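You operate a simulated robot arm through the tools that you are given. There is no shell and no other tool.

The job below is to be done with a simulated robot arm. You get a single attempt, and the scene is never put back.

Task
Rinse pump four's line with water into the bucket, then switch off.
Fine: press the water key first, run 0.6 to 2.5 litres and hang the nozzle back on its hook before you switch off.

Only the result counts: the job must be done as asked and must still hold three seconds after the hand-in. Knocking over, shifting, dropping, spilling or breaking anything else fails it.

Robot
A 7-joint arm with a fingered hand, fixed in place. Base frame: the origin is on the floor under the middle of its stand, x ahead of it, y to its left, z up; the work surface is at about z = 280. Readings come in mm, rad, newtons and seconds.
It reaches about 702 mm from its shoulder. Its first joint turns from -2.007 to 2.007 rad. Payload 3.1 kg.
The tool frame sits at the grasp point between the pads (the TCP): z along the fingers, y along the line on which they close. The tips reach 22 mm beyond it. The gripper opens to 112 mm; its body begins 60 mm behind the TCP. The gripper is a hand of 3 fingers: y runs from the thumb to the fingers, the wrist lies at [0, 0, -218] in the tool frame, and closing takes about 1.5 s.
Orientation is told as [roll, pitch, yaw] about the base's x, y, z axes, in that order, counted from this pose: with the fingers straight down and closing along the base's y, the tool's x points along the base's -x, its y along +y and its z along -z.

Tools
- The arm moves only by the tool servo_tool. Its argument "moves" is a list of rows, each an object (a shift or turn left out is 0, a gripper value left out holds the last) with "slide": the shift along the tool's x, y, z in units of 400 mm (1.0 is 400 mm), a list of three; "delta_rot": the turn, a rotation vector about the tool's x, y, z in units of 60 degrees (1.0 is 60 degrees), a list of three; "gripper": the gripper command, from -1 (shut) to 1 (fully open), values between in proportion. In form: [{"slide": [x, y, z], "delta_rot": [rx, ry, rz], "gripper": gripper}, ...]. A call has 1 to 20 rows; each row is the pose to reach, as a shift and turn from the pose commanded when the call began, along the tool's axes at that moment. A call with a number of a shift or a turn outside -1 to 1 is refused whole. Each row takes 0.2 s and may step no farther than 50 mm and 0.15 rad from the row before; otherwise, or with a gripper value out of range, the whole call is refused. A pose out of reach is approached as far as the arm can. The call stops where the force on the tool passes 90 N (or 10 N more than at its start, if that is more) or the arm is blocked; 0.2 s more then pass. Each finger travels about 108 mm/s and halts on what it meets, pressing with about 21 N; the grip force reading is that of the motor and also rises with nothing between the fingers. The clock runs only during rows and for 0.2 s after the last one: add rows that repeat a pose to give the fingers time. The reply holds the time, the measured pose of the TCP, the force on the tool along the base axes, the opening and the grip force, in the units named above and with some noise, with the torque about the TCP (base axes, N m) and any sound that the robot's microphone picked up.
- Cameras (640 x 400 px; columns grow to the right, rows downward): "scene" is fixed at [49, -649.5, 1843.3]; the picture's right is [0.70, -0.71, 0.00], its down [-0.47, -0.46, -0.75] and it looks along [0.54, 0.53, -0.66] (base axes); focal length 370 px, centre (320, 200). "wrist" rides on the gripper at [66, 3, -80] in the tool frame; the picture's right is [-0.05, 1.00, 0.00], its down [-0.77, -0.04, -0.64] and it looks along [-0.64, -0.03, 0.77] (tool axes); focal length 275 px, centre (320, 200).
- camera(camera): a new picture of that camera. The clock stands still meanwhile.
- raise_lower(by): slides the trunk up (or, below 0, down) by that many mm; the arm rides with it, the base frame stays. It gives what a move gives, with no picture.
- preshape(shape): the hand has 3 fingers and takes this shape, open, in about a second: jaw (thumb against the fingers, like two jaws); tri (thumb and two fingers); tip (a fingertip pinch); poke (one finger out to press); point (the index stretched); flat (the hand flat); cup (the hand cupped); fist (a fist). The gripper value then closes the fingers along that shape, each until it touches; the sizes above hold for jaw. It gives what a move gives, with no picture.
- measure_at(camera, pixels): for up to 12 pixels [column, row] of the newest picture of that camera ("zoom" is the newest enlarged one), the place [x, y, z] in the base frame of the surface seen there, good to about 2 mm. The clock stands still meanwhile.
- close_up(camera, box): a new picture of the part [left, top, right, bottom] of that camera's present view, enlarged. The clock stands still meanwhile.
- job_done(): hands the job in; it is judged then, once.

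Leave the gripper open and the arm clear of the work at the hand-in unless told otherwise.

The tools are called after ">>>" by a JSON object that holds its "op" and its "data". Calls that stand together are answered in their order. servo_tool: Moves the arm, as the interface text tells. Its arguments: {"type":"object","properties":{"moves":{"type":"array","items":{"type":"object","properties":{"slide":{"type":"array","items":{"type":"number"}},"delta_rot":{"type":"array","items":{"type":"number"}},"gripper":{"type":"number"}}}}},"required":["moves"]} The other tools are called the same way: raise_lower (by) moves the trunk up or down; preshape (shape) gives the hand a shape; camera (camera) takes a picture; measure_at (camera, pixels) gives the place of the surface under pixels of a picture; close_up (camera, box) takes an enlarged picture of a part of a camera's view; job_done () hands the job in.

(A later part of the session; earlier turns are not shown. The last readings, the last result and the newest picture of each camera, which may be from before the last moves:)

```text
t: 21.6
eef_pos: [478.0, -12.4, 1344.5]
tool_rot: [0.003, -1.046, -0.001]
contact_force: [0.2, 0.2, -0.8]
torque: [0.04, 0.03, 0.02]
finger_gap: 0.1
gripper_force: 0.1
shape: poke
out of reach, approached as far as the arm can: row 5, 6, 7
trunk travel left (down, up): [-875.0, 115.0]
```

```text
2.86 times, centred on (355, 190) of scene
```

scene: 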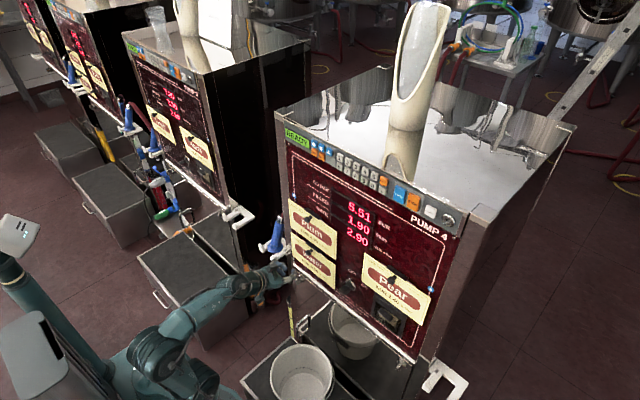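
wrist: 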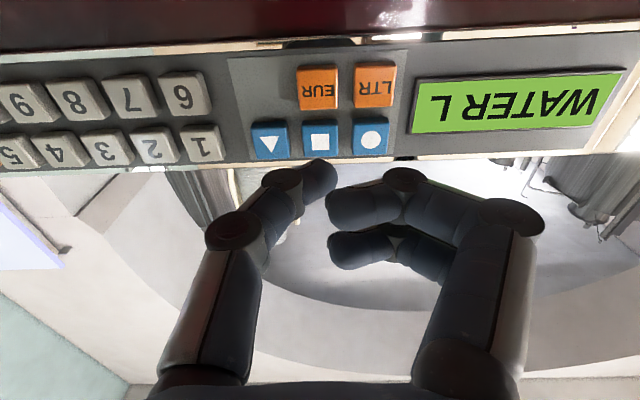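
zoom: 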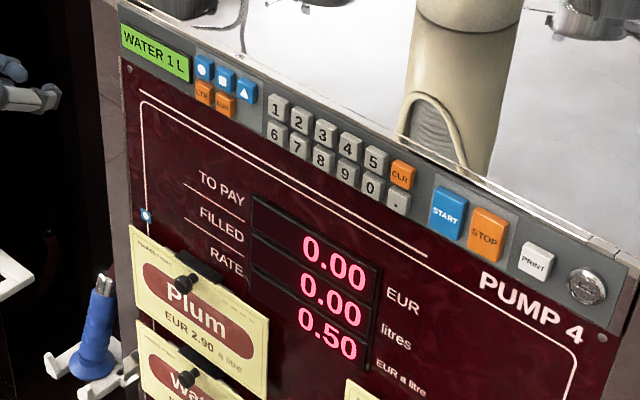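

The display still shows "WATER 1 L". The last rows were reported out of reach, so I'll look at the arm's configuration.

>>> {"op": "camera", "data": {"camera": "scene"}}

>>> {"op": "camera", "data": {"camera": "wrist"}}

```text
taken
```

scene: 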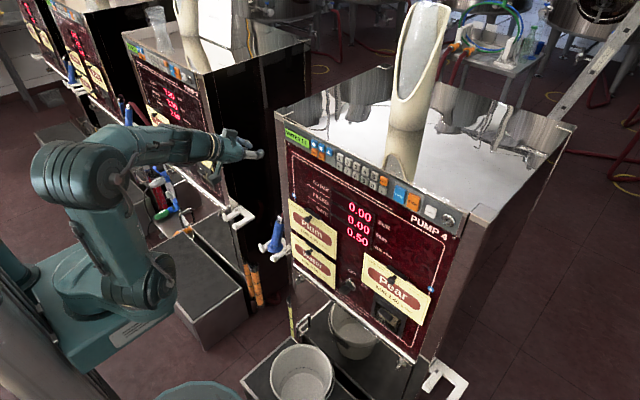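

```text
taken
```

wrist: 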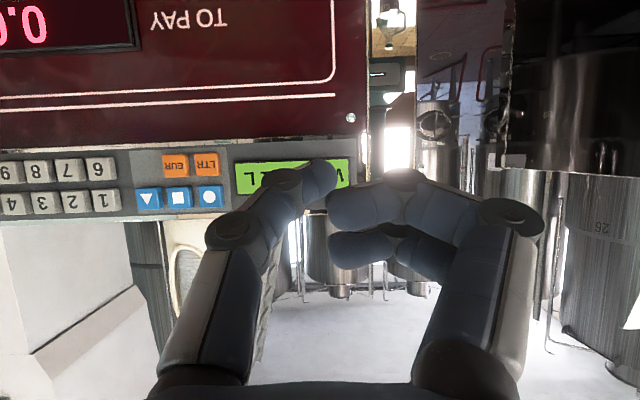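

I'll measure the arm's joint positions to work out the reachable region.

>>> {"op": "measure_at", "data": {"camera": "scene", "pixels": [[100, 270], [150, 270], [155, 300], [60, 165], [95, 180], [130, 150], [195, 150], [90, 320], [60, 330], [130, 220], [20, 290], [240, 150]]}}

>>> {"op": "close_up", "data": {"camera": "scene", "box": [0, 100, 300, 400]}}

```text
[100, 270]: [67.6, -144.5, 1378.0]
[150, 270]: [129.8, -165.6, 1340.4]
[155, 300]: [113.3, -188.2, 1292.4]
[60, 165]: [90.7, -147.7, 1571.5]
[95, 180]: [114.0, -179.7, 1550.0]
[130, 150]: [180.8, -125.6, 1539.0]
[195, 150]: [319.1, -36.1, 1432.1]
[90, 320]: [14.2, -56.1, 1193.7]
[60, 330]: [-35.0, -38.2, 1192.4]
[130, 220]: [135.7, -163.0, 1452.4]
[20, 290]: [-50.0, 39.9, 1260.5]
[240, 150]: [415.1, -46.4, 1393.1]
```

```text
1.33 times, centred on (150, 250) of scene
```

zoom: 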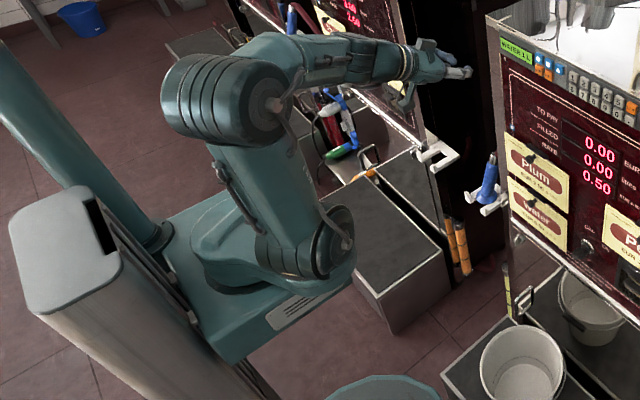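

I'll open the hand in the jaw shape here, in free space, then lower the trunk to nozzle height while staying about 70 mm in front of the hook.

>>> {"op": "preshape", "data": {"shape": "jaw"}}

>>> {"op": "raise_lower", "data": {"by": -250}}

>>> {"op": "raise_lower", "data": {"by": -200}}

>>> {"op": "camera", "data": {"camera": "wrist"}}

```text
t: 22.5
eef_pos: [479.3, -10.8, 1343.7]
tool_rot: [0.0, -1.049, -0.002]
contact_force: [0.3, 0.4, 0.6]
torque: [-0.03, 0.01, -0.01]
finger_gap: 111.6
gripper_force: 0.1
shape: jaw
trunk travel left (down, up): [-875.0, 115.0]
```

```text
t: 25.1
eef_pos: [478.4, -11.0, 1095.0]
tool_rot: [0.0, -1.047, 0.001]
contact_force: [0.4, -0.5, 0.3]
torque: [0.02, -0.02, 0.0]
finger_gap: 112.1
gripper_force: 0.1
shape: jaw
trunk travel left (down, up): [-625.0, 365.0]
```

```text
t: 27.3
eef_pos: [479.0, -10.2, 894.3]
tool_rot: [-0.001, -1.048, 0.0]
contact_force: [-0.3, -0.7, 0.3]
torque: [0.02, -0.01, 0.0]
finger_gap: 112.2
gripper_force: 0.0
shape: jaw
trunk travel left (down, up): [-425.0, 565.0]
```

```text
taken
```

wrist: 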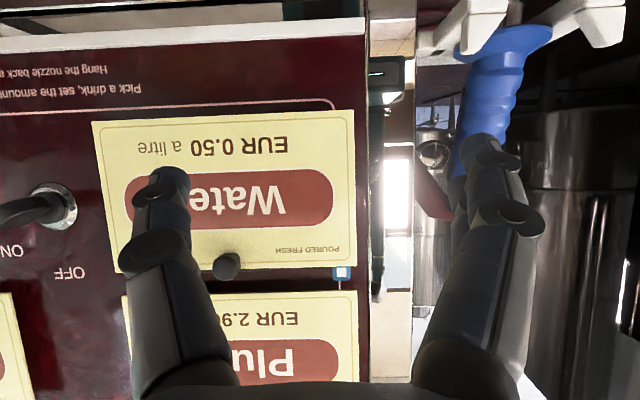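

The nozzle and its hook are at the upper right of the wrist view, upside-down. I'll zoom in and measure along the nozzle and hook.

>>> {"op": "close_up", "data": {"camera": "wrist", "box": [400, 0, 640, 150]}}

>>> {"op": "measure_at", "data": {"camera": "wrist", "pixels": [[505, 35], [480, 40], [545, 40], [495, 70], [490, 100], [465, 110], [512, 100], [440, 190], [430, 40], [480, 10], [600, 25], [475, 130]]}}

```text
2.67 times, centred on (520, 75) of wrist
```

zoom: 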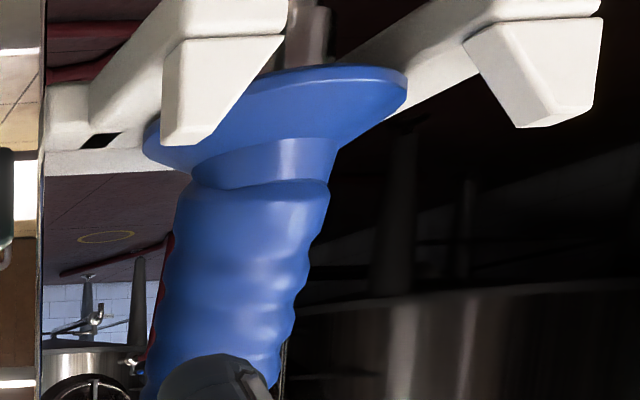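

```text
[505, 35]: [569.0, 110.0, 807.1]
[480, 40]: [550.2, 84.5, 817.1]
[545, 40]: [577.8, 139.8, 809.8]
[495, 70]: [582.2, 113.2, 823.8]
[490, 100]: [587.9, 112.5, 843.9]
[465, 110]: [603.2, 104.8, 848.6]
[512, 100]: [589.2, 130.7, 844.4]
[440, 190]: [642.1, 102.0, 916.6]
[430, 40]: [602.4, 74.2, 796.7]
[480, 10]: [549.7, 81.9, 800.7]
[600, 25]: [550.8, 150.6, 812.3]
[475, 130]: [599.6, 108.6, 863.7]
```

I'll slide left to put the nozzle straight ahead of the open hand, keeping x≈470.

>>> {"op": "servo_tool", "data": {"moves": [{"slide": [0.01, 0.1, -0.02]}, {"slide": [0.02, 0.2, -0.04]}, {"slide": [0.04, 0.3, -0.04]}, {"slide": [0.04, 0.32, -0.04]}, {"slide": [0.04, 0.32, -0.04]}]}}

>>> {"op": "camera", "data": {"camera": "wrist"}}

>>> {"op": "close_up", "data": {"camera": "wrist", "box": [200, 0, 440, 150]}}

>>> {"op": "camera", "data": {"camera": "scene"}}

```text
t: 28.5
eef_pos: [456.4, 119.3, 886.1]
tool_rot: [0.0, -1.048, 0.0]
contact_force: [-0.3, 0.1, 0.9]
torque: [0.02, 0.01, 0.01]
finger_gap: 111.9
gripper_force: 0.0
shape: jaw
trunk travel left (down, up): [-425.0, 565.0]
```

```text
taken
```

wrist: 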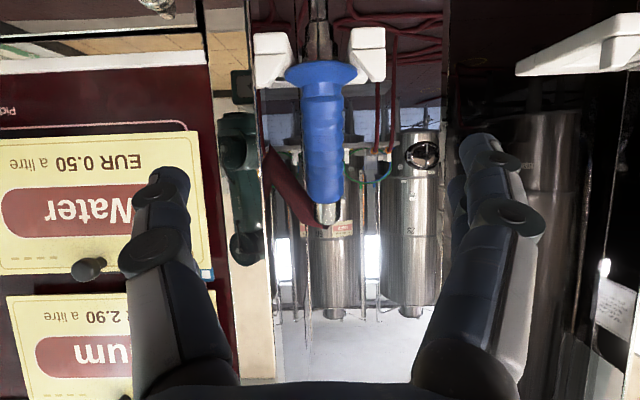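

```text
2.67 times, centred on (320, 75) of wrist
```

zoom: 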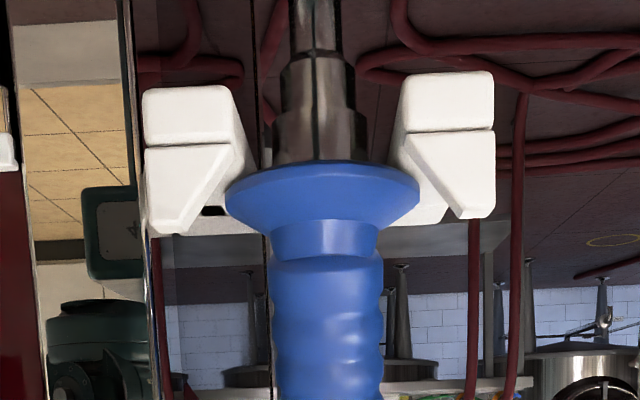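

```text
taken
```

scene: 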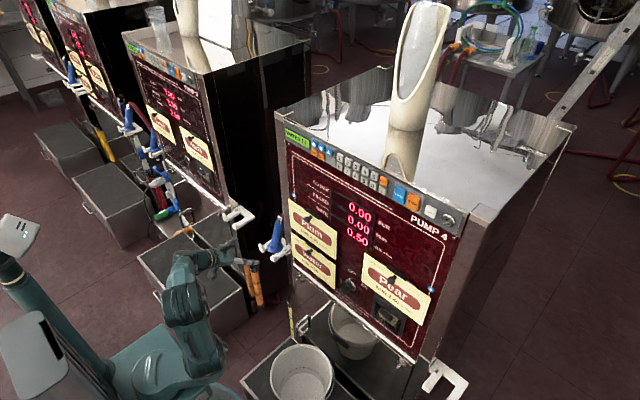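

The nozzle is straight ahead: the metal spout points down (up in this picture), the flange rests on two prongs, and the red hose leaves the silver end toward the cabinet. I'll measure all these parts.

>>> {"op": "measure_at", "data": {"camera": "wrist", "pixels": [[320, 50], [320, 30], [320, 8], [321, 72], [323, 100], [324, 130], [325, 160], [325, 190], [328, 213], [300, 203], [278, 170], [268, 150]]}}

>>> {"op": "measure_at", "data": {"camera": "wrist", "pixels": [[275, 45], [275, 70], [365, 42], [362, 70], [303, 130], [344, 130], [306, 180], [343, 180], [290, 70], [353, 70], [240, 150], [242, 200]]}}

```text
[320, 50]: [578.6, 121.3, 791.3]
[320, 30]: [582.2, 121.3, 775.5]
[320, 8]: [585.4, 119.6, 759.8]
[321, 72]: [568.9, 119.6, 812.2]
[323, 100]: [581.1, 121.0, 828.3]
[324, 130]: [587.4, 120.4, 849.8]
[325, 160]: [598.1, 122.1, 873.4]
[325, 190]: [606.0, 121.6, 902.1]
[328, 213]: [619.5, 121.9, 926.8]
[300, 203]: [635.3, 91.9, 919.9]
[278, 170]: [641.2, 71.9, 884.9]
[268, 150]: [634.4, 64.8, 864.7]
```

```text
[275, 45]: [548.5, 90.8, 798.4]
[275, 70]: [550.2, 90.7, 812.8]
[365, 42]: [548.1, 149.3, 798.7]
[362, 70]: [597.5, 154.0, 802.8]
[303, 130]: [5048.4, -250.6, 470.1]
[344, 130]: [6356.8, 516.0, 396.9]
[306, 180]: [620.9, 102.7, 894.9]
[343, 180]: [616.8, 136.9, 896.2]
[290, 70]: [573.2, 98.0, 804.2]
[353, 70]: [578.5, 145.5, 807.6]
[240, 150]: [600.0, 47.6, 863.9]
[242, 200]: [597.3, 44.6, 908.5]
```

The handle axis leans about 19° back and is centred near y=121, and the spout looks more vertical. I'll lower the trunk 80 mm to see the spout's end and the hose's path.

>>> {"op": "raise_lower", "data": {"by": -80}}

>>> {"op": "camera", "data": {"camera": "wrist"}}

>>> {"op": "close_up", "data": {"camera": "wrist", "box": [200, 0, 440, 240]}}

```text
t: 29.6
eef_pos: [457.8, 119.0, 807.2]
tool_rot: [-0.001, -1.047, 0.0]
contact_force: [-0.2, 0.0, 0.9]
torque: [0.01, 0.03, -0.01]
finger_gap: 112.1
gripper_force: 0.1
shape: jaw
trunk travel left (down, up): [-345.0, 645.0]
```

```text
taken
```

wrist: 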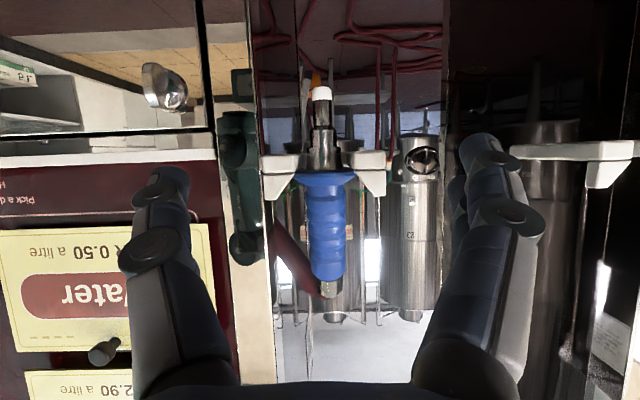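

```text
1.67 times, centred on (320, 120) of wrist
```

zoom: 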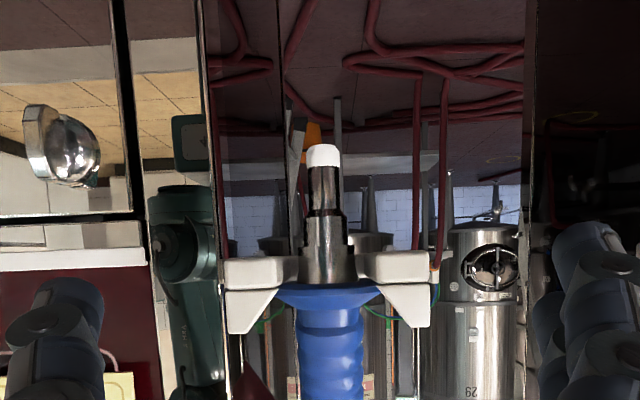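

>>> {"op": "measure_at", "data": {"camera": "wrist", "pixels": [[322, 91], [322, 99], [322, 110], [323, 125], [323, 140], [322, 155], [325, 180], [326, 210], [327, 245], [328, 270], [328, 288], [305, 270]]}}

>>> {"op": "close_up", "data": {"camera": "wrist", "box": [250, 70, 410, 170]}}

>>> {"op": "measure_at", "data": {"camera": "zoom", "pixels": [[240, 340], [330, 340], [245, 280], [320, 280], [120, 350], [430, 350], [180, 380], [400, 380], [290, 90], [290, 395], [380, 395], [200, 395]]}}

```text
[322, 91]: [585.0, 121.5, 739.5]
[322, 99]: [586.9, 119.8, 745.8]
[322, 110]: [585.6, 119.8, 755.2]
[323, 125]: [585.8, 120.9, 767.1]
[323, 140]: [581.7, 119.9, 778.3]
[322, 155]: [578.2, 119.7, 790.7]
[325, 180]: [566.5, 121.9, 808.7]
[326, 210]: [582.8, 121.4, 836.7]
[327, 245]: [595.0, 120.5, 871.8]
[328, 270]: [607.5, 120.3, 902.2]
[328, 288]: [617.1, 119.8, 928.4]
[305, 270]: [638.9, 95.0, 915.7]
```

```text
4.00 times, centred on (330, 120) of wrist
```

zoom: 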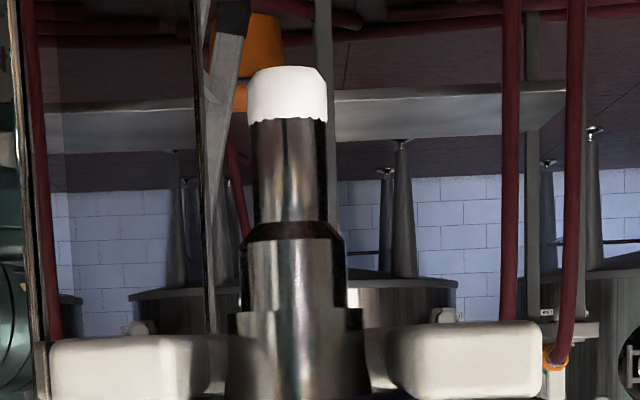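

```text
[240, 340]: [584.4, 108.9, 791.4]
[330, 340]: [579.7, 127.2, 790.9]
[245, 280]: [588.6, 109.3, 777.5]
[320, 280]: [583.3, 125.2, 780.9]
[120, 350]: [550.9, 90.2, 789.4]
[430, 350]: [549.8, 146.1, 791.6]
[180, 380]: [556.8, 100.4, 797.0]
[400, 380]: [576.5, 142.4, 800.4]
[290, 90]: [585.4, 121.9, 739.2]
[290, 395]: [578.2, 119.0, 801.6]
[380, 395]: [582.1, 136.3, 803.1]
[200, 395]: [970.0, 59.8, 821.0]
```

The spout is vertical with its tip at about (594, 121, 735), the flange is at z≈810, and the handle leans back to the silver end at about (630, 121, 928). Next I want to see the hose behind it, so I'll shift left and yaw the hand to look along the cabinet's side.

>>> {"op": "servo_tool", "data": {"moves": [{"slide": [-0.02, 0.08, -0.02], "delta_rot": [0.108, 0, 0.0625]}, {"slide": [-0.04, 0.16, -0.04], "delta_rot": [0.216, 0, 0.125]}, {"slide": [-0.06, 0.24, -0.06], "delta_rot": [0.325, 0, 0.1875]}, {"slide": [-0.08, 0.3, -0.08], "delta_rot": [0.433, 0, 0.25]}, {"slide": [-0.08, 0.3, -0.08], "delta_rot": [0.433, 0, 0.25]}]}}

>>> {"op": "camera", "data": {"camera": "wrist"}}

>>> {"op": "camera", "data": {"camera": "scene"}}

```text
t: 30.8
eef_pos: [444.1, 240.1, 849.0]
tool_rot: [-0.002, -1.048, -0.526]
contact_force: [0.6, 0.8, 0.5]
torque: [0.01, 0.0, 0.02]
finger_gap: 111.8
gripper_force: 0.1
shape: jaw
trunk travel left (down, up): [-345.0, 645.0]
```

```text
taken
```

wrist: 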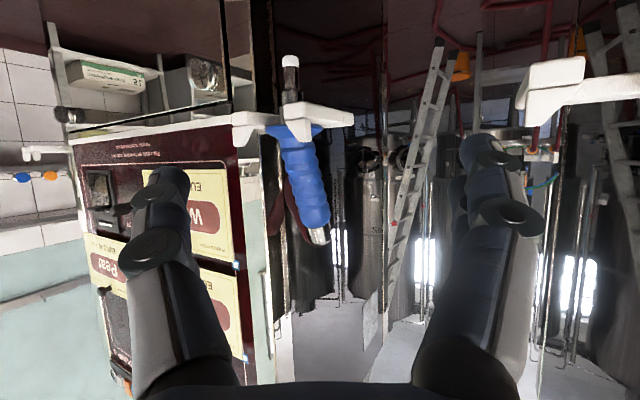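

```text
taken
```

scene: 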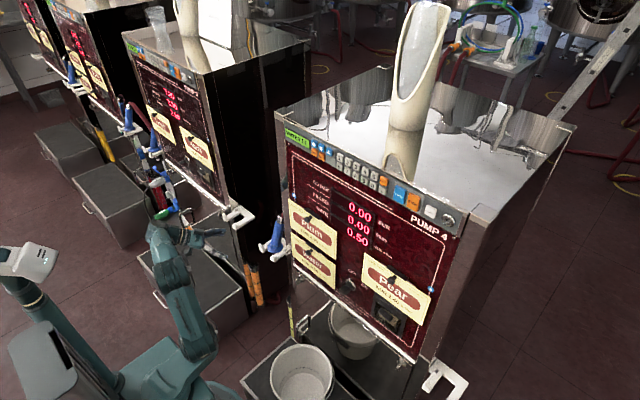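

>>> {"op": "close_up", "data": {"camera": "wrist", "box": [220, 40, 400, 260]}}

>>> {"op": "close_up", "data": {"camera": "wrist", "box": [240, 150, 340, 250]}}

>>> {"op": "measure_at", "data": {"camera": "wrist", "pixels": [[318, 238], [300, 210], [285, 190], [270, 205], [277, 240], [255, 200], [275, 160], [290, 95], [300, 150], [310, 200], [262, 290], [300, 260]]}}

```text
1.82 times, centred on (310, 150) of wrist
```

zoom: 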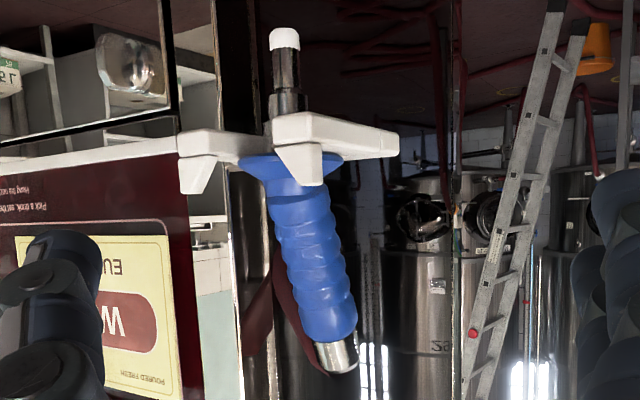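

```text
4.00 times, centred on (290, 200) of wrist
```

zoom: 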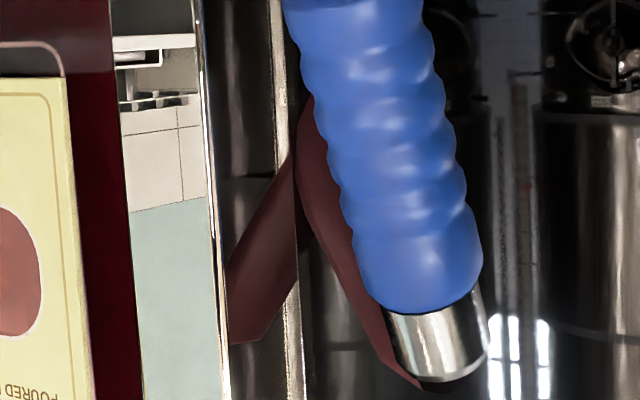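

```text
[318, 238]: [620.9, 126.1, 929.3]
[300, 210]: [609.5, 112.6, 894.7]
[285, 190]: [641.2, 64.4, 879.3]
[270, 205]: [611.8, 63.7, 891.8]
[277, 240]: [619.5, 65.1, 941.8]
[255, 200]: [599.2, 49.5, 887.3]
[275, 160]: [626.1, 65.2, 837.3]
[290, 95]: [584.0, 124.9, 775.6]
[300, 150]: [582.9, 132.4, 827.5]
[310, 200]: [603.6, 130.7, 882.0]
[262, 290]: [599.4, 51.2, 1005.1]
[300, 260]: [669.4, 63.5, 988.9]
```

The hose runs from the silver end into the cabinet's side at about (641, 64, 879), and the cabinet's side plane is at y≈64. So I'll come in from the left-front with the opening narrowed to about 70 mm. First comes the pre-grasp point, about 110 mm short of the handle.

>>> {"op": "servo_tool", "data": {"moves": [{"slide": [-0.075, -0.0125, 0.033], "delta_rot": [0, 0, -0.04], "gripper": 0.25}, {"slide": [-0.15, -0.025, 0.066], "delta_rot": [0, 0, -0.08], "gripper": 0.25}, {"slide": [-0.225, -0.0375, 0.1], "delta_rot": [0, 0, -0.12], "gripper": 0.25}, {"slide": [-0.295, -0.05, 0.1315], "delta_rot": [0, 0, -0.158], "gripper": 0.25}, {"slide": [-0.295, -0.05, 0.1315], "delta_rot": [0, 0, -0.158], "gripper": 0.25}]}}

>>> {"op": "camera", "data": {"camera": "wrist"}}

>>> {"op": "close_up", "data": {"camera": "scene", "box": [180, 180, 340, 280]}}

```text
t: 32.0
eef_pos: [440.7, 182.4, 878.6]
tool_rot: [-0.279, -1.024, -0.2]
contact_force: [-1.0, -0.1, 0.3]
torque: [0.0, -0.01, 0.0]
finger_gap: 70.5
gripper_force: 0.0
shape: jaw
out of reach, approached as far as the arm can: row 2, 3, 4, 5
trunk travel left (down, up): [-345.0, 645.0]
```

```text
taken
```

wrist: 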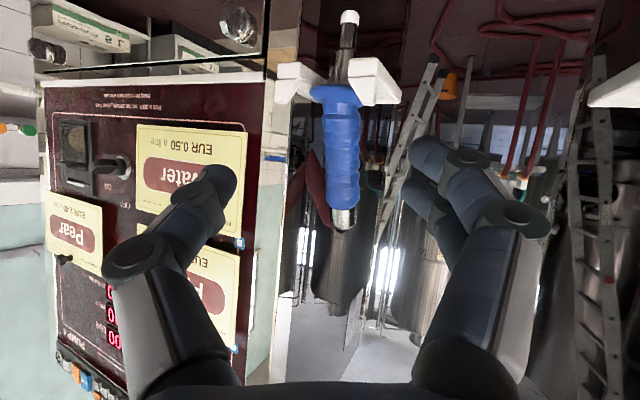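

```text
4.00 times, centred on (260, 230) of scene
```

zoom: 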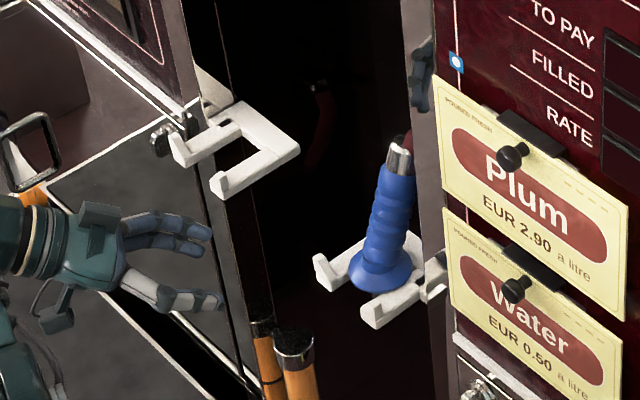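

The arm couldn't get high enough relative to its shoulder. I'll raise the trunk 100 mm and approach from there.

>>> {"op": "raise_lower", "data": {"by": 100}}

>>> {"op": "servo_tool", "data": {"moves": [{"slide": [0, 0, 0], "gripper": 0.25}]}}

```text
t: 33.4
eef_pos: [441.3, 182.2, 977.9]
tool_rot: [-0.278, -1.025, -0.203]
contact_force: [-0.2, -0.6, 0.3]
torque: [-0.01, -0.01, -0.01]
finger_gap: 70.1
gripper_force: 0.0
shape: jaw
trunk travel left (down, up): [-445.0, 545.0]
```

```text
t: 33.8
eef_pos: [441.0, 183.6, 978.1]
tool_rot: [-0.278, -1.025, -0.203]
contact_force: [0.2, -0.3, 0.0]
torque: [0.02, 0.0, 0.02]
finger_gap: 70.2
gripper_force: 0.0
shape: jaw
trunk travel left (down, up): [-445.0, 545.0]
```

The orientation is already what I wanted, with the fingers pointing forward-right-down. I'll move to the pre-grasp point near (524, 170, 925).

>>> {"op": "servo_tool", "data": {"moves": [{"slide": [0.001, 0.026, 0.08], "gripper": 0.25}, {"slide": [0.002, 0.053, 0.16], "gripper": 0.25}, {"slide": [0.004, 0.079, 0.236], "gripper": 0.25}, {"slide": [0.004, 0.079, 0.236], "gripper": 0.25}]}}

>>> {"op": "camera", "data": {"camera": "wrist"}}

>>> {"op": "close_up", "data": {"camera": "scene", "box": [200, 180, 328, 260]}}

```text
t: 34.8
eef_pos: [524.7, 172.5, 923.1]
tool_rot: [-0.277, -1.025, -0.202]
contact_force: [0.1, -0.1, 0.5]
torque: [-0.02, -0.01, -0.03]
finger_gap: 70.4
gripper_force: 0.2
shape: jaw
trunk travel left (down, up): [-445.0, 545.0]
```

```text
taken
```

wrist: 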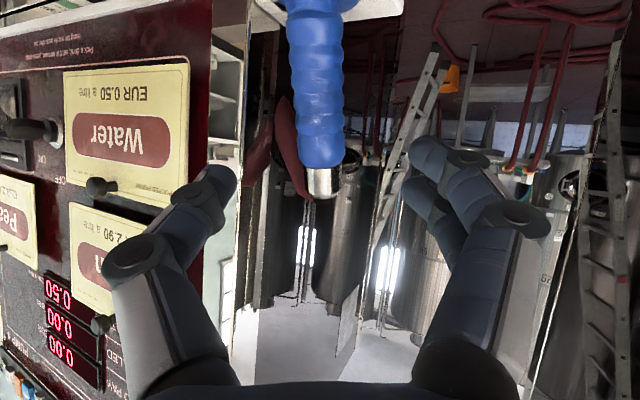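

```text
5.00 times, centred on (264, 220) of scene
```

zoom: 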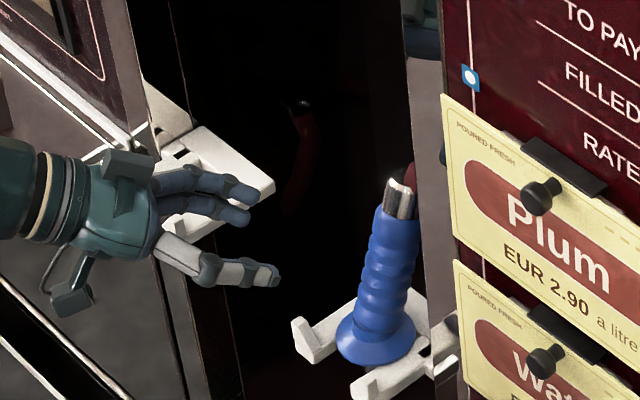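

The handle is centred between thumb and fingers. I'll advance 80 mm along the finger direction with a 2 mm correction, then check.

>>> {"op": "servo_tool", "data": {"moves": [{"slide": [0, -0.005, 0.05], "gripper": 0.25}, {"slide": [0, -0.005, 0.1], "gripper": 0.25}, {"slide": [0, -0.005, 0.15], "gripper": 0.25}, {"slide": [0, -0.005, 0.2], "gripper": 0.25}, {"slide": [0, -0.005, 0.2], "gripper": 0.25}]}}

>>> {"op": "camera", "data": {"camera": "wrist"}}

>>> {"op": "close_up", "data": {"camera": "scene", "box": [210, 185, 322, 255]}}

```text
t: 36.0
eef_pos: [583.9, 134.5, 885.7]
tool_rot: [-0.277, -1.024, -0.203]
contact_force: [0.8, 0.5, -0.1]
torque: [0.0, -0.04, -0.05]
finger_gap: 70.3
gripper_force: 0.0
shape: jaw
trunk travel left (down, up): [-445.0, 545.0]
```

```text
taken
```

wrist: 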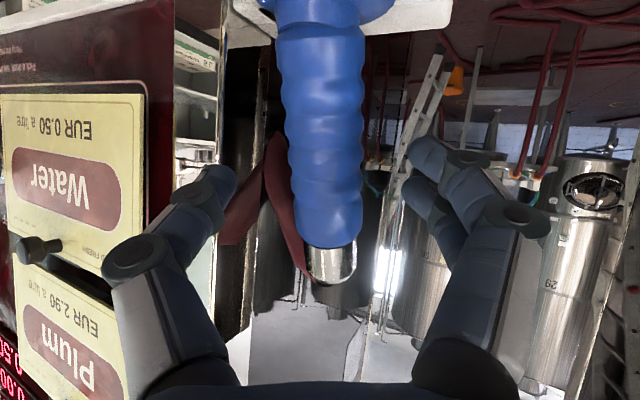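

```text
5.71 times, centred on (266, 220) of scene
```

zoom: 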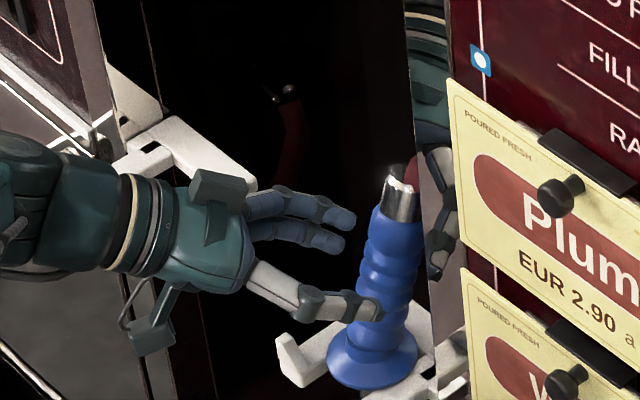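

The handle lies between the fingers with no contact. I'll check the thumb tip's clearance to the cabinet before going the last 28 mm.

>>> {"op": "measure_at", "data": {"camera": "wrist", "pixels": [[222, 178], [230, 185], [212, 190], [428, 150], [420, 200], [325, 160], [325, 200], [328, 262], [260, 180], [240, 240], [300, 230]]}}

```text
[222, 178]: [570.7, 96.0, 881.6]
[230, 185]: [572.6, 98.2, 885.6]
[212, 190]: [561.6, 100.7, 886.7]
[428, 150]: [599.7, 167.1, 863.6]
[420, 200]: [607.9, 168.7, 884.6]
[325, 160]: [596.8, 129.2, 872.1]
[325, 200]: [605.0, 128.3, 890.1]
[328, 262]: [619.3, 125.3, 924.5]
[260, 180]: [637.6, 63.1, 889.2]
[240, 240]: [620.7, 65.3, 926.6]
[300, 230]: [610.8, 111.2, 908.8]
```

The thumb tip will end near (597, 84, 866), clear of the cabinet. I'll advance the last 28 mm, then close the hand on the handle.

>>> {"op": "servo_tool", "data": {"moves": [{"slide": [0, 0, 0.035], "gripper": 0.25}, {"slide": [0, 0, 0.07], "gripper": 0.25}, {"slide": [0, 0, 0.07], "gripper": 0.25}]}}

>>> {"op": "camera", "data": {"camera": "wrist"}}

```text
t: 36.8
eef_pos: [604.8, 122.2, 871.6]
tool_rot: [-0.276, -1.024, -0.203]
contact_force: [-0.6, 0.0, 0.5]
torque: [0.0, -0.02, 0.02]
finger_gap: 70.4
gripper_force: 0.1
shape: jaw
trunk travel left (down, up): [-445.0, 545.0]
```

```text
taken
```

wrist: 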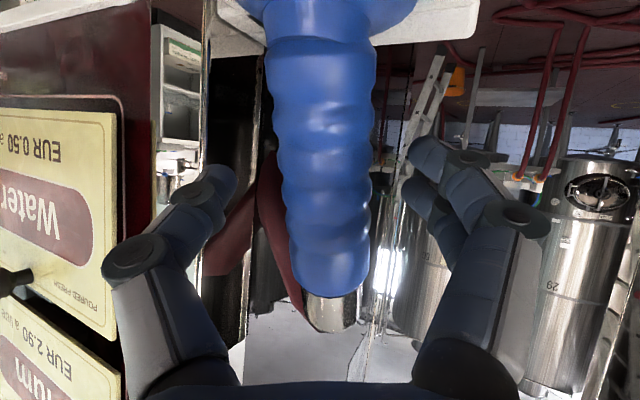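

The pads straddle the handle. I'll go 4 mm deeper and close.

>>> {"op": "servo_tool", "data": {"moves": [{"slide": [0, 0, 0.01], "gripper": 0.25}, {"slide": [0, 0, 0.01], "gripper": 0.0}, {"slide": [0, 0, 0.01], "gripper": -0.25}, {"slide": [0, 0, 0.01], "gripper": -0.5}, {"slide": [0, 0, 0.01], "gripper": -1}, {"slide": [0, 0, 0.01], "gripper": -1}, {"slide": [0, 0, 0.01], "gripper": -1}, {"slide": [0, 0, 0.01], "gripper": -1}]}}

>>> {"op": "camera", "data": {"camera": "wrist"}}

>>> {"op": "close_up", "data": {"camera": "scene", "box": [210, 185, 322, 255]}}

```text
t: 38.6
eef_pos: [607.9, 119.7, 869.6]
tool_rot: [-0.279, -1.025, -0.202]
contact_force: [0.3, -0.2, -0.3]
torque: [0.0, 0.0, -0.01]
finger_gap: 26.4
gripper_force: 20.6
shape: jaw
trunk travel left (down, up): [-445.0, 545.0]
```

```text
taken
```

wrist: 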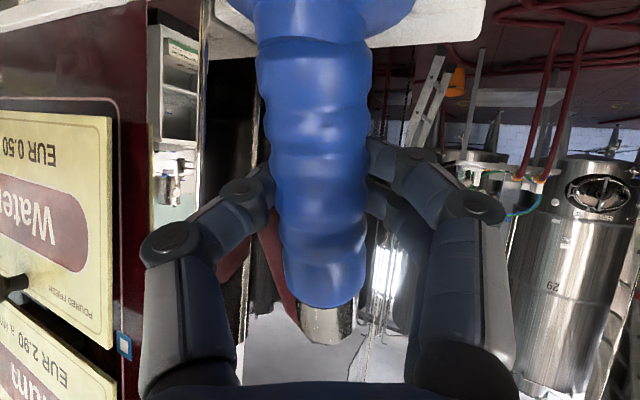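

```text
5.71 times, centred on (266, 220) of scene
```

zoom: 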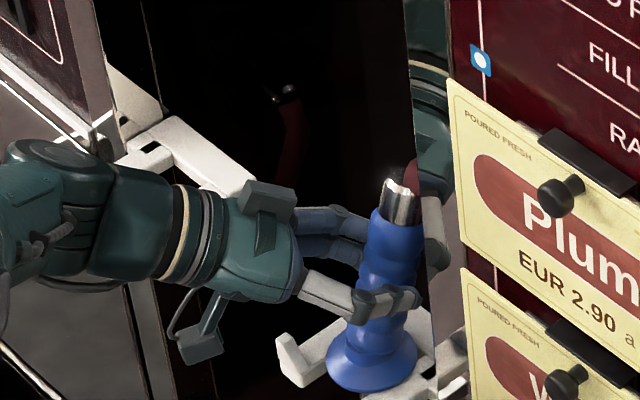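

The grip is firm, with a 26 mm gap and 20.6 N, at TCP (608, 120, 870) on the hook. I'll lift straight up with the trunk, 30 mm first.

>>> {"op": "raise_lower", "data": {"by": 30}}

>>> {"op": "camera", "data": {"camera": "wrist"}}

>>> {"op": "close_up", "data": {"camera": "scene", "box": [210, 185, 322, 255]}}

```text
t: 39.3
eef_pos: [606.9, 120.7, 899.6]
tool_rot: [-0.278, -1.023, -0.202]
contact_force: [-0.2, 0.5, -2.1]
torque: [-0.02, -0.03, -0.01]
finger_gap: 26.9
gripper_force: 21.2
shape: jaw
trunk travel left (down, up): [-475.0, 515.0]
```

```text
taken
```

wrist: 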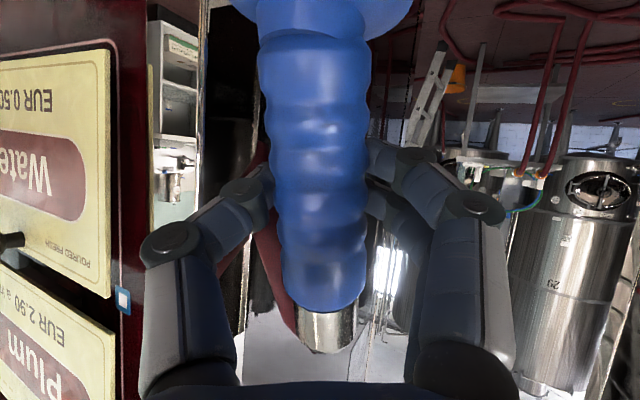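

```text
5.71 times, centred on (266, 220) of scene
```

zoom: 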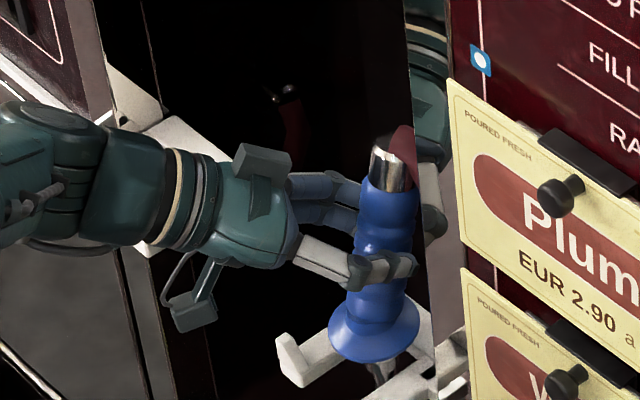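

The nozzle lifted off with the hand, adding only about 2 N of load. I'll raise another 75 mm so the spout clears the prongs.

>>> {"op": "raise_lower", "data": {"by": 75}}

>>> {"op": "close_up", "data": {"camera": "scene", "box": [200, 120, 360, 270]}}

>>> {"op": "camera", "data": {"camera": "wrist"}}

```text
t: 40.4
eef_pos: [607.9, 119.5, 976.2]
tool_rot: [-0.278, -1.025, -0.201]
contact_force: [-0.8, 0.2, -1.7]
torque: [0.01, -0.04, 0.0]
finger_gap: 26.6
gripper_force: 20.8
shape: jaw
trunk travel left (down, up): [-550.0, 440.0]
```

```text
2.67 times, centred on (280, 195) of scene
```

zoom: 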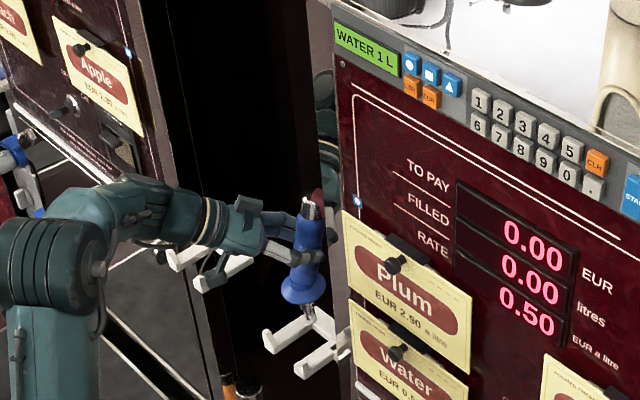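

```text
taken
```

wrist: 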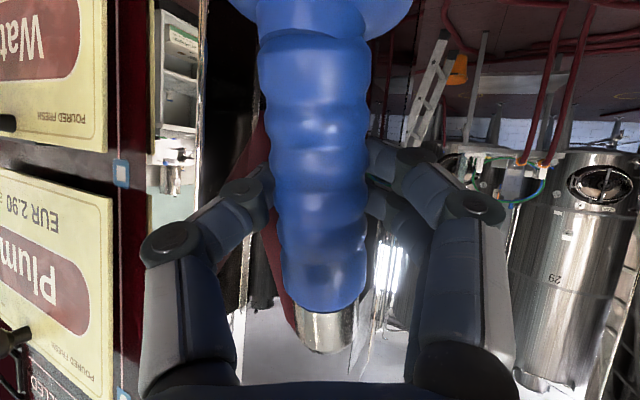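

The spout tip is at about z≈841, above the prongs, and the hose follows freely. I'll draw the nozzle back 140 mm in -x, away from the hook.

>>> {"op": "servo_tool", "data": {"moves": [{"slide": [0.044, -0.037, -0.066], "gripper": -1}, {"slide": [0.088, -0.074, -0.131], "gripper": -1}, {"slide": [0.133, -0.111, -0.197], "gripper": -1}, {"slide": [0.178, -0.148, -0.262], "gripper": -1}, {"slide": [0.178, -0.148, -0.262], "gripper": -1}]}}

>>> {"op": "camera", "data": {"camera": "scene"}}

>>> {"op": "camera", "data": {"camera": "wrist"}}

```text
t: 41.6
eef_pos: [468.1, 119.7, 974.4]
tool_rot: [-0.277, -1.025, -0.201]
contact_force: [0.5, -0.7, -2.5]
torque: [0.03, -0.01, 0.02]
finger_gap: 25.8
gripper_force: 21.0
shape: jaw
trunk travel left (down, up): [-550.0, 440.0]
```

```text
taken
```

scene: 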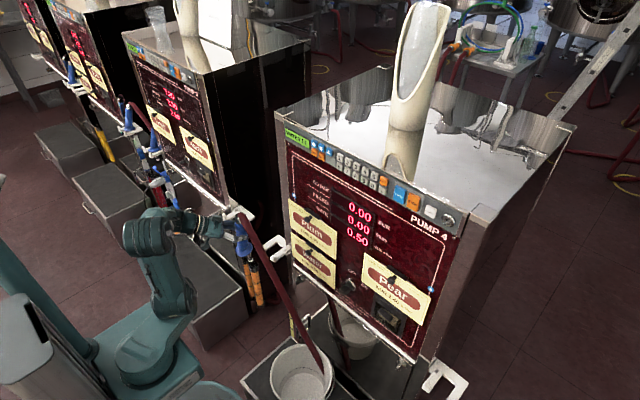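

```text
taken
```

wrist: 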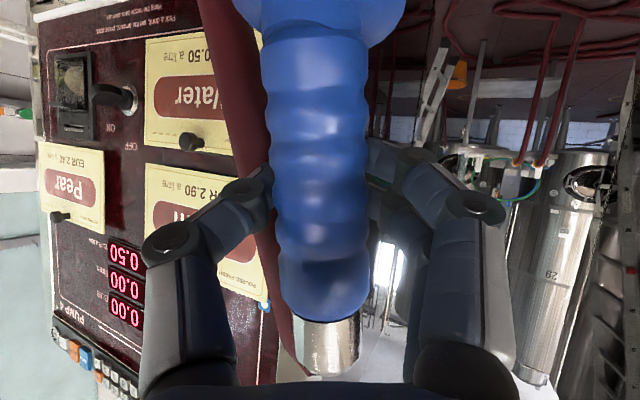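

The hose now hangs down in an arc toward the bucket area, near (320,370) in the scene. I'll zoom in and measure where it runs.

>>> {"op": "close_up", "data": {"camera": "scene", "box": [200, 190, 400, 400]}}

>>> {"op": "measure_at", "data": {"camera": "scene", "pixels": [[250, 225], [262, 250], [275, 275], [290, 310], [300, 330], [310, 350], [318, 365], [321, 372], [335, 330], [342, 355], [330, 310], [245, 218]]}}

```text
1.90 times, centred on (300, 295) of scene
```

zoom: 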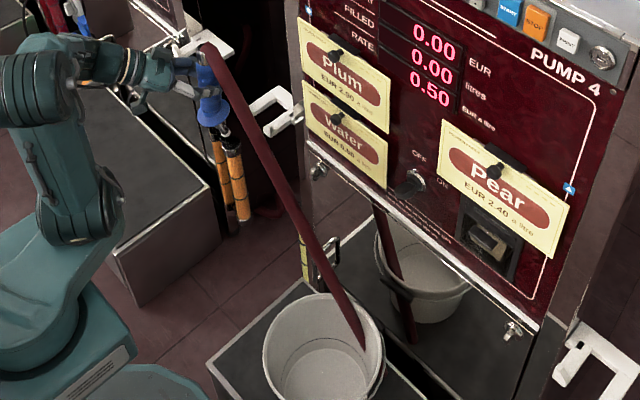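

```text
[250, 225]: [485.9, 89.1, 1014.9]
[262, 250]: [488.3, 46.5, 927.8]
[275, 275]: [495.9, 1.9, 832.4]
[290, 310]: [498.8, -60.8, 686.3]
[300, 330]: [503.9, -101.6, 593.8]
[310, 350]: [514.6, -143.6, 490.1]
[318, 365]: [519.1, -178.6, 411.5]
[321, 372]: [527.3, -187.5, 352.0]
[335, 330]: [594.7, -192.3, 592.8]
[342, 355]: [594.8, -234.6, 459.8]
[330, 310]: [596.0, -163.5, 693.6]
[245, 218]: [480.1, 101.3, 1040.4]
```

The hose simply passes toward the cabinet's base and adds no noticeable pull. Now I'll measure the bucket's rim, wall and floor precisely.

>>> {"op": "close_up", "data": {"camera": "scene", "box": [240, 325, 360, 400]}}

>>> {"op": "measure_at", "data": {"camera": "zoom", "pixels": [[335, 103], [170, 240], [180, 200], [230, 135], [280, 110], [400, 120], [450, 170], [485, 230], [492, 290], [165, 290], [320, 330], [330, 110]]}}

```text
5.33 times, centred on (300, 362) of scene
```

zoom: 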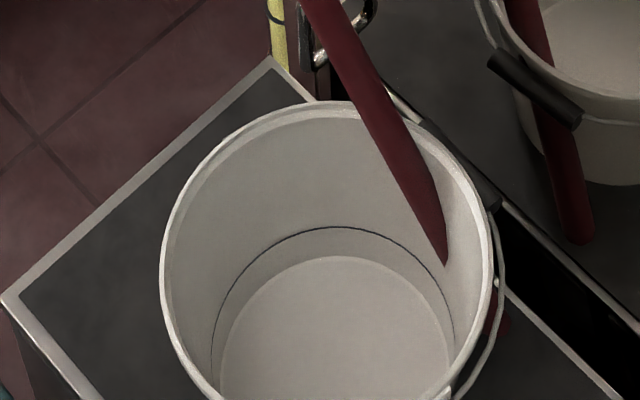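

```text
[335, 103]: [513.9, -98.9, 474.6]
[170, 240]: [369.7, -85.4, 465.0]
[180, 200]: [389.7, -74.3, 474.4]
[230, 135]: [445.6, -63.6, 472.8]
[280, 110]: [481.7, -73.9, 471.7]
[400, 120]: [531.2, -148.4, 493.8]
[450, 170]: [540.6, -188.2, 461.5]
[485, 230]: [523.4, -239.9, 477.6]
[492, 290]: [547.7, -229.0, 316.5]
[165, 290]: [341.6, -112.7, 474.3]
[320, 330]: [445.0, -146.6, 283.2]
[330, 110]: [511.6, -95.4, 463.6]
```

The bucket centre is about (430, -177), rim radius 112 at z≈474, floor at z≈283. I'll carry the nozzle across at height to above the bucket and tilt the hand 10° further down, in 8 steps.

>>> {"op": "servo_tool", "data": {"moves": [{"slide": [-0.013, -0.088, 0.048], "delta_rot": [0, 0.02, 0], "gripper": -1}, {"slide": [-0.026, -0.176, 0.095], "delta_rot": [0, 0.04, 0], "gripper": -1}, {"slide": [-0.039, -0.265, 0.143], "delta_rot": [0, 0.06, 0], "gripper": -1}, {"slide": [-0.052, -0.353, 0.19], "delta_rot": [0, 0.083, 0], "gripper": -1}, {"slide": [-0.066, -0.441, 0.238], "delta_rot": [0, 0.104, 0], "gripper": -1}, {"slide": [-0.079, -0.529, 0.286], "delta_rot": [0, 0.125, 0], "gripper": -1}, {"slide": [-0.092, -0.617, 0.333], "delta_rot": [0, 0.146, 0], "gripper": -1}, {"slide": [-0.105, -0.7055, 0.381], "delta_rot": [0, 0.167, 0], "gripper": -1}, {"slide": [-0.105, -0.7055, 0.381], "delta_rot": [0, 0.167, 0], "gripper": -1}]}}

>>> {"op": "camera", "data": {"camera": "scene"}}

>>> {"op": "camera", "data": {"camera": "wrist"}}

```text
t: 43.6
eef_pos: [463.1, -166.7, 947.6]
tool_rot: [-0.224, -0.864, -0.271]
contact_force: [-0.1, 0.0, -2.2]
torque: [0.03, -0.03, 0.0]
finger_gap: 24.9
gripper_force: 20.5
shape: jaw
out of reach, approached as far as the arm can: row 6, 7, 8, 9
trunk travel left (down, up): [-550.0, 440.0]
```

```text
taken
```

scene: 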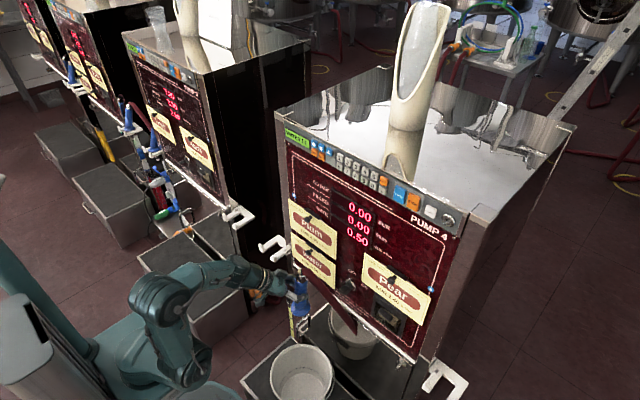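

```text
taken
```

wrist: 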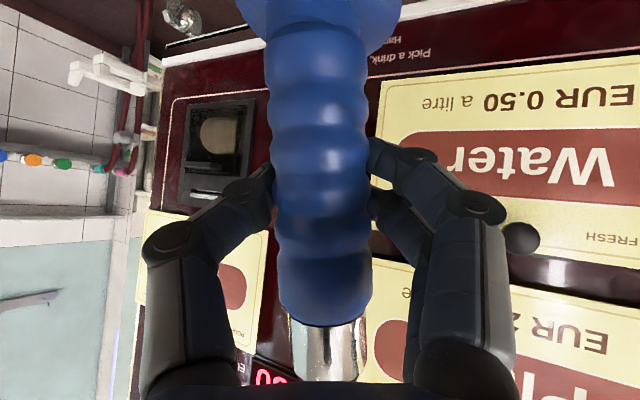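

The arm stopped short at (463, -167, 948). Before lowering, I'll check what the teal round object at the bottom of the scene picture (200,392) is, so nothing gets hit.

>>> {"op": "measure_at", "data": {"camera": "scene", "pixels": [[200, 392], [225, 393], [170, 395], [145, 390], [110, 385], [185, 370], [160, 290], [190, 300], [130, 370], [60, 385], [215, 285], [235, 275]]}}

>>> {"op": "close_up", "data": {"camera": "scene", "box": [0, 240, 260, 400]}}

```text
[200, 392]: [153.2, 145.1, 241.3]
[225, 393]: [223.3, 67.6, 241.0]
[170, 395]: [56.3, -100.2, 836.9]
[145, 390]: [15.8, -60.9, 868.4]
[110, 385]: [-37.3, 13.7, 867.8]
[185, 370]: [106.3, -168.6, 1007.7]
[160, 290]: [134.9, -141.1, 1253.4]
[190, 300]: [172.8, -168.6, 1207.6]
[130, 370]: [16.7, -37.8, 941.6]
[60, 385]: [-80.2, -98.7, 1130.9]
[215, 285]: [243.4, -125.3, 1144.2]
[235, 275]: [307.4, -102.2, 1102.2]
```

```text
2.46 times, centred on (130, 320) of scene
```

zoom: 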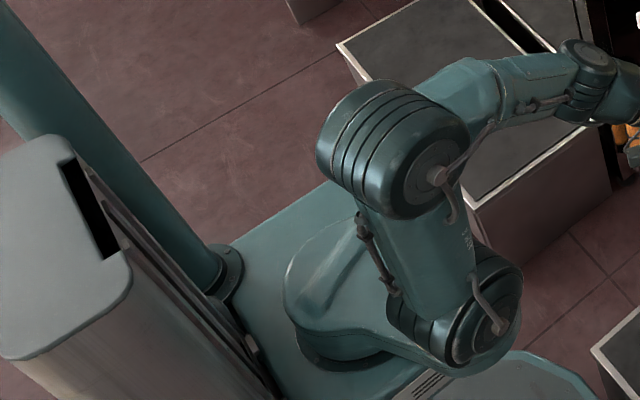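

That disc is the robot's own stand (z≈241), so it's no obstacle. The arm is folded too tightly, so I'll lower the trunk a little and then reach further down and forward relative to the shoulder.

>>> {"op": "raise_lower", "data": {"by": -50}}

```text
t: 44.5
eef_pos: [461.1, -165.6, 898.9]
tool_rot: [-0.22, -0.865, -0.273]
contact_force: [0.0, -0.2, -3.5]
torque: [0.02, -0.01, 0.0]
finger_gap: 25.1
gripper_force: 21.3
shape: jaw
trunk travel left (down, up): [-500.0, 490.0]
```

I'll move down about 200 mm and toward (484, -203, 700), so the spout will still be roughly 90 mm above the rim.

>>> {"op": "servo_tool", "data": {"moves": [{"slide": [0.065, 0.002, 0.078], "gripper": -1}, {"slide": [0.131, 0.004, 0.156], "gripper": -1}, {"slide": [0.196, 0.007, 0.235], "gripper": -1}, {"slide": [0.261, 0.009, 0.313], "gripper": -1}, {"slide": [0.326, 0.011, 0.391], "gripper": -1}, {"slide": [0.326, 0.011, 0.391], "gripper": -1}]}}

>>> {"op": "camera", "data": {"camera": "scene"}}

>>> {"op": "camera", "data": {"camera": "wrist"}}

```text
t: 46.0
eef_pos: [488.2, -204.6, 700.3]
tool_rot: [-0.22, -0.866, -0.274]
contact_force: [-0.3, 0.2, -3.6]
torque: [0.0, -0.02, -0.04]
finger_gap: 24.9
gripper_force: 21.2
shape: jaw
trunk travel left (down, up): [-500.0, 490.0]
```

```text
taken
```

scene: 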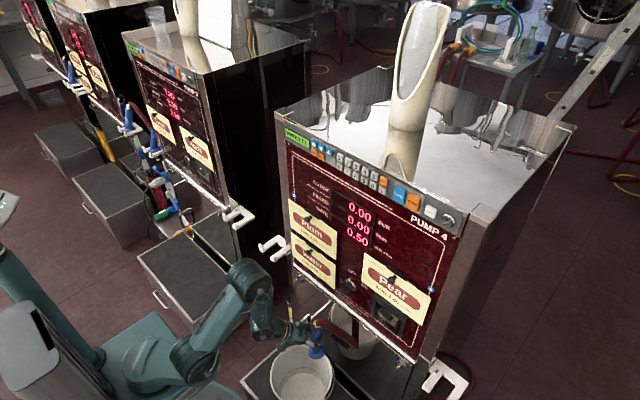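

```text
taken
```

wrist: 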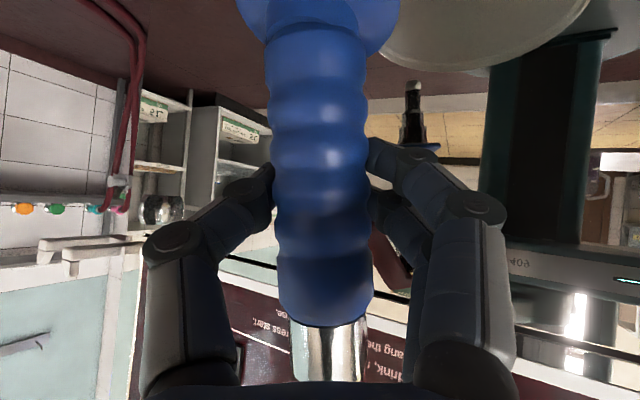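

That worked: the nozzle is at (488, -205, 700), above the bucket. I'll zoom in to see the spout against the bucket.

>>> {"op": "close_up", "data": {"camera": "scene", "box": [240, 290, 400, 400]}}

>>> {"op": "measure_at", "data": {"camera": "zoom", "pixels": [[305, 140], [303, 170], [300, 195], [305, 235], [312, 270], [318, 285], [325, 300], [270, 225], [345, 225]]}}

```text
3.64 times, centred on (320, 345) of scene
```

zoom: 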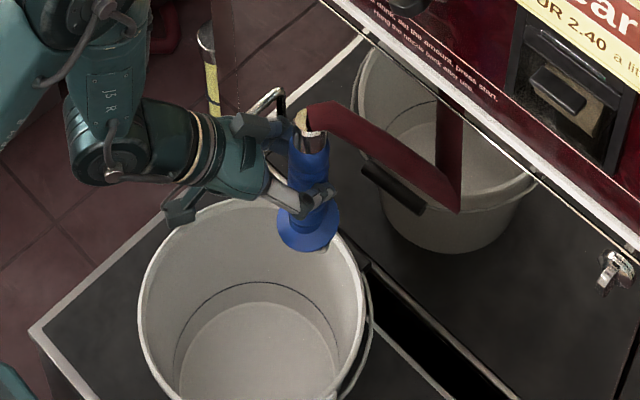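

```text
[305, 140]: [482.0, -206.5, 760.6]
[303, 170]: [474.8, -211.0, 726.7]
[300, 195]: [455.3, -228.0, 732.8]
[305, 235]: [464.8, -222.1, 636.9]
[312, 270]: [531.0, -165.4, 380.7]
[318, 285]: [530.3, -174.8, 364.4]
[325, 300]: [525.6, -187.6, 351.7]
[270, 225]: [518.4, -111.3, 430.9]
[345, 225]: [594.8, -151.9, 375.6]
```

The nozzle seems to have turned a little in the grip, since the silver end is nearer the palm than on the hook. I'll measure its present tilt.

>>> {"op": "measure_at", "data": {"camera": "wrist", "pixels": [[318, 30], [318, 70], [320, 110], [320, 150], [322, 190], [325, 230], [326, 270], [330, 340], [330, 365], [318, 5], [260, 10], [385, 10]]}}

```text
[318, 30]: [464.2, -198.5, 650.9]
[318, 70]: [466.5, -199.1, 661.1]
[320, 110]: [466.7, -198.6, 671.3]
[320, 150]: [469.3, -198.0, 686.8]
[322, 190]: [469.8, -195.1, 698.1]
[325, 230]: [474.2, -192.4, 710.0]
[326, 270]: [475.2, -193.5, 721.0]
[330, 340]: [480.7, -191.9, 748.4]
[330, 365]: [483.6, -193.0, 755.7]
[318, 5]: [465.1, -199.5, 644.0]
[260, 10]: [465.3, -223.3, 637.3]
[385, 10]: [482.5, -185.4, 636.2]
```

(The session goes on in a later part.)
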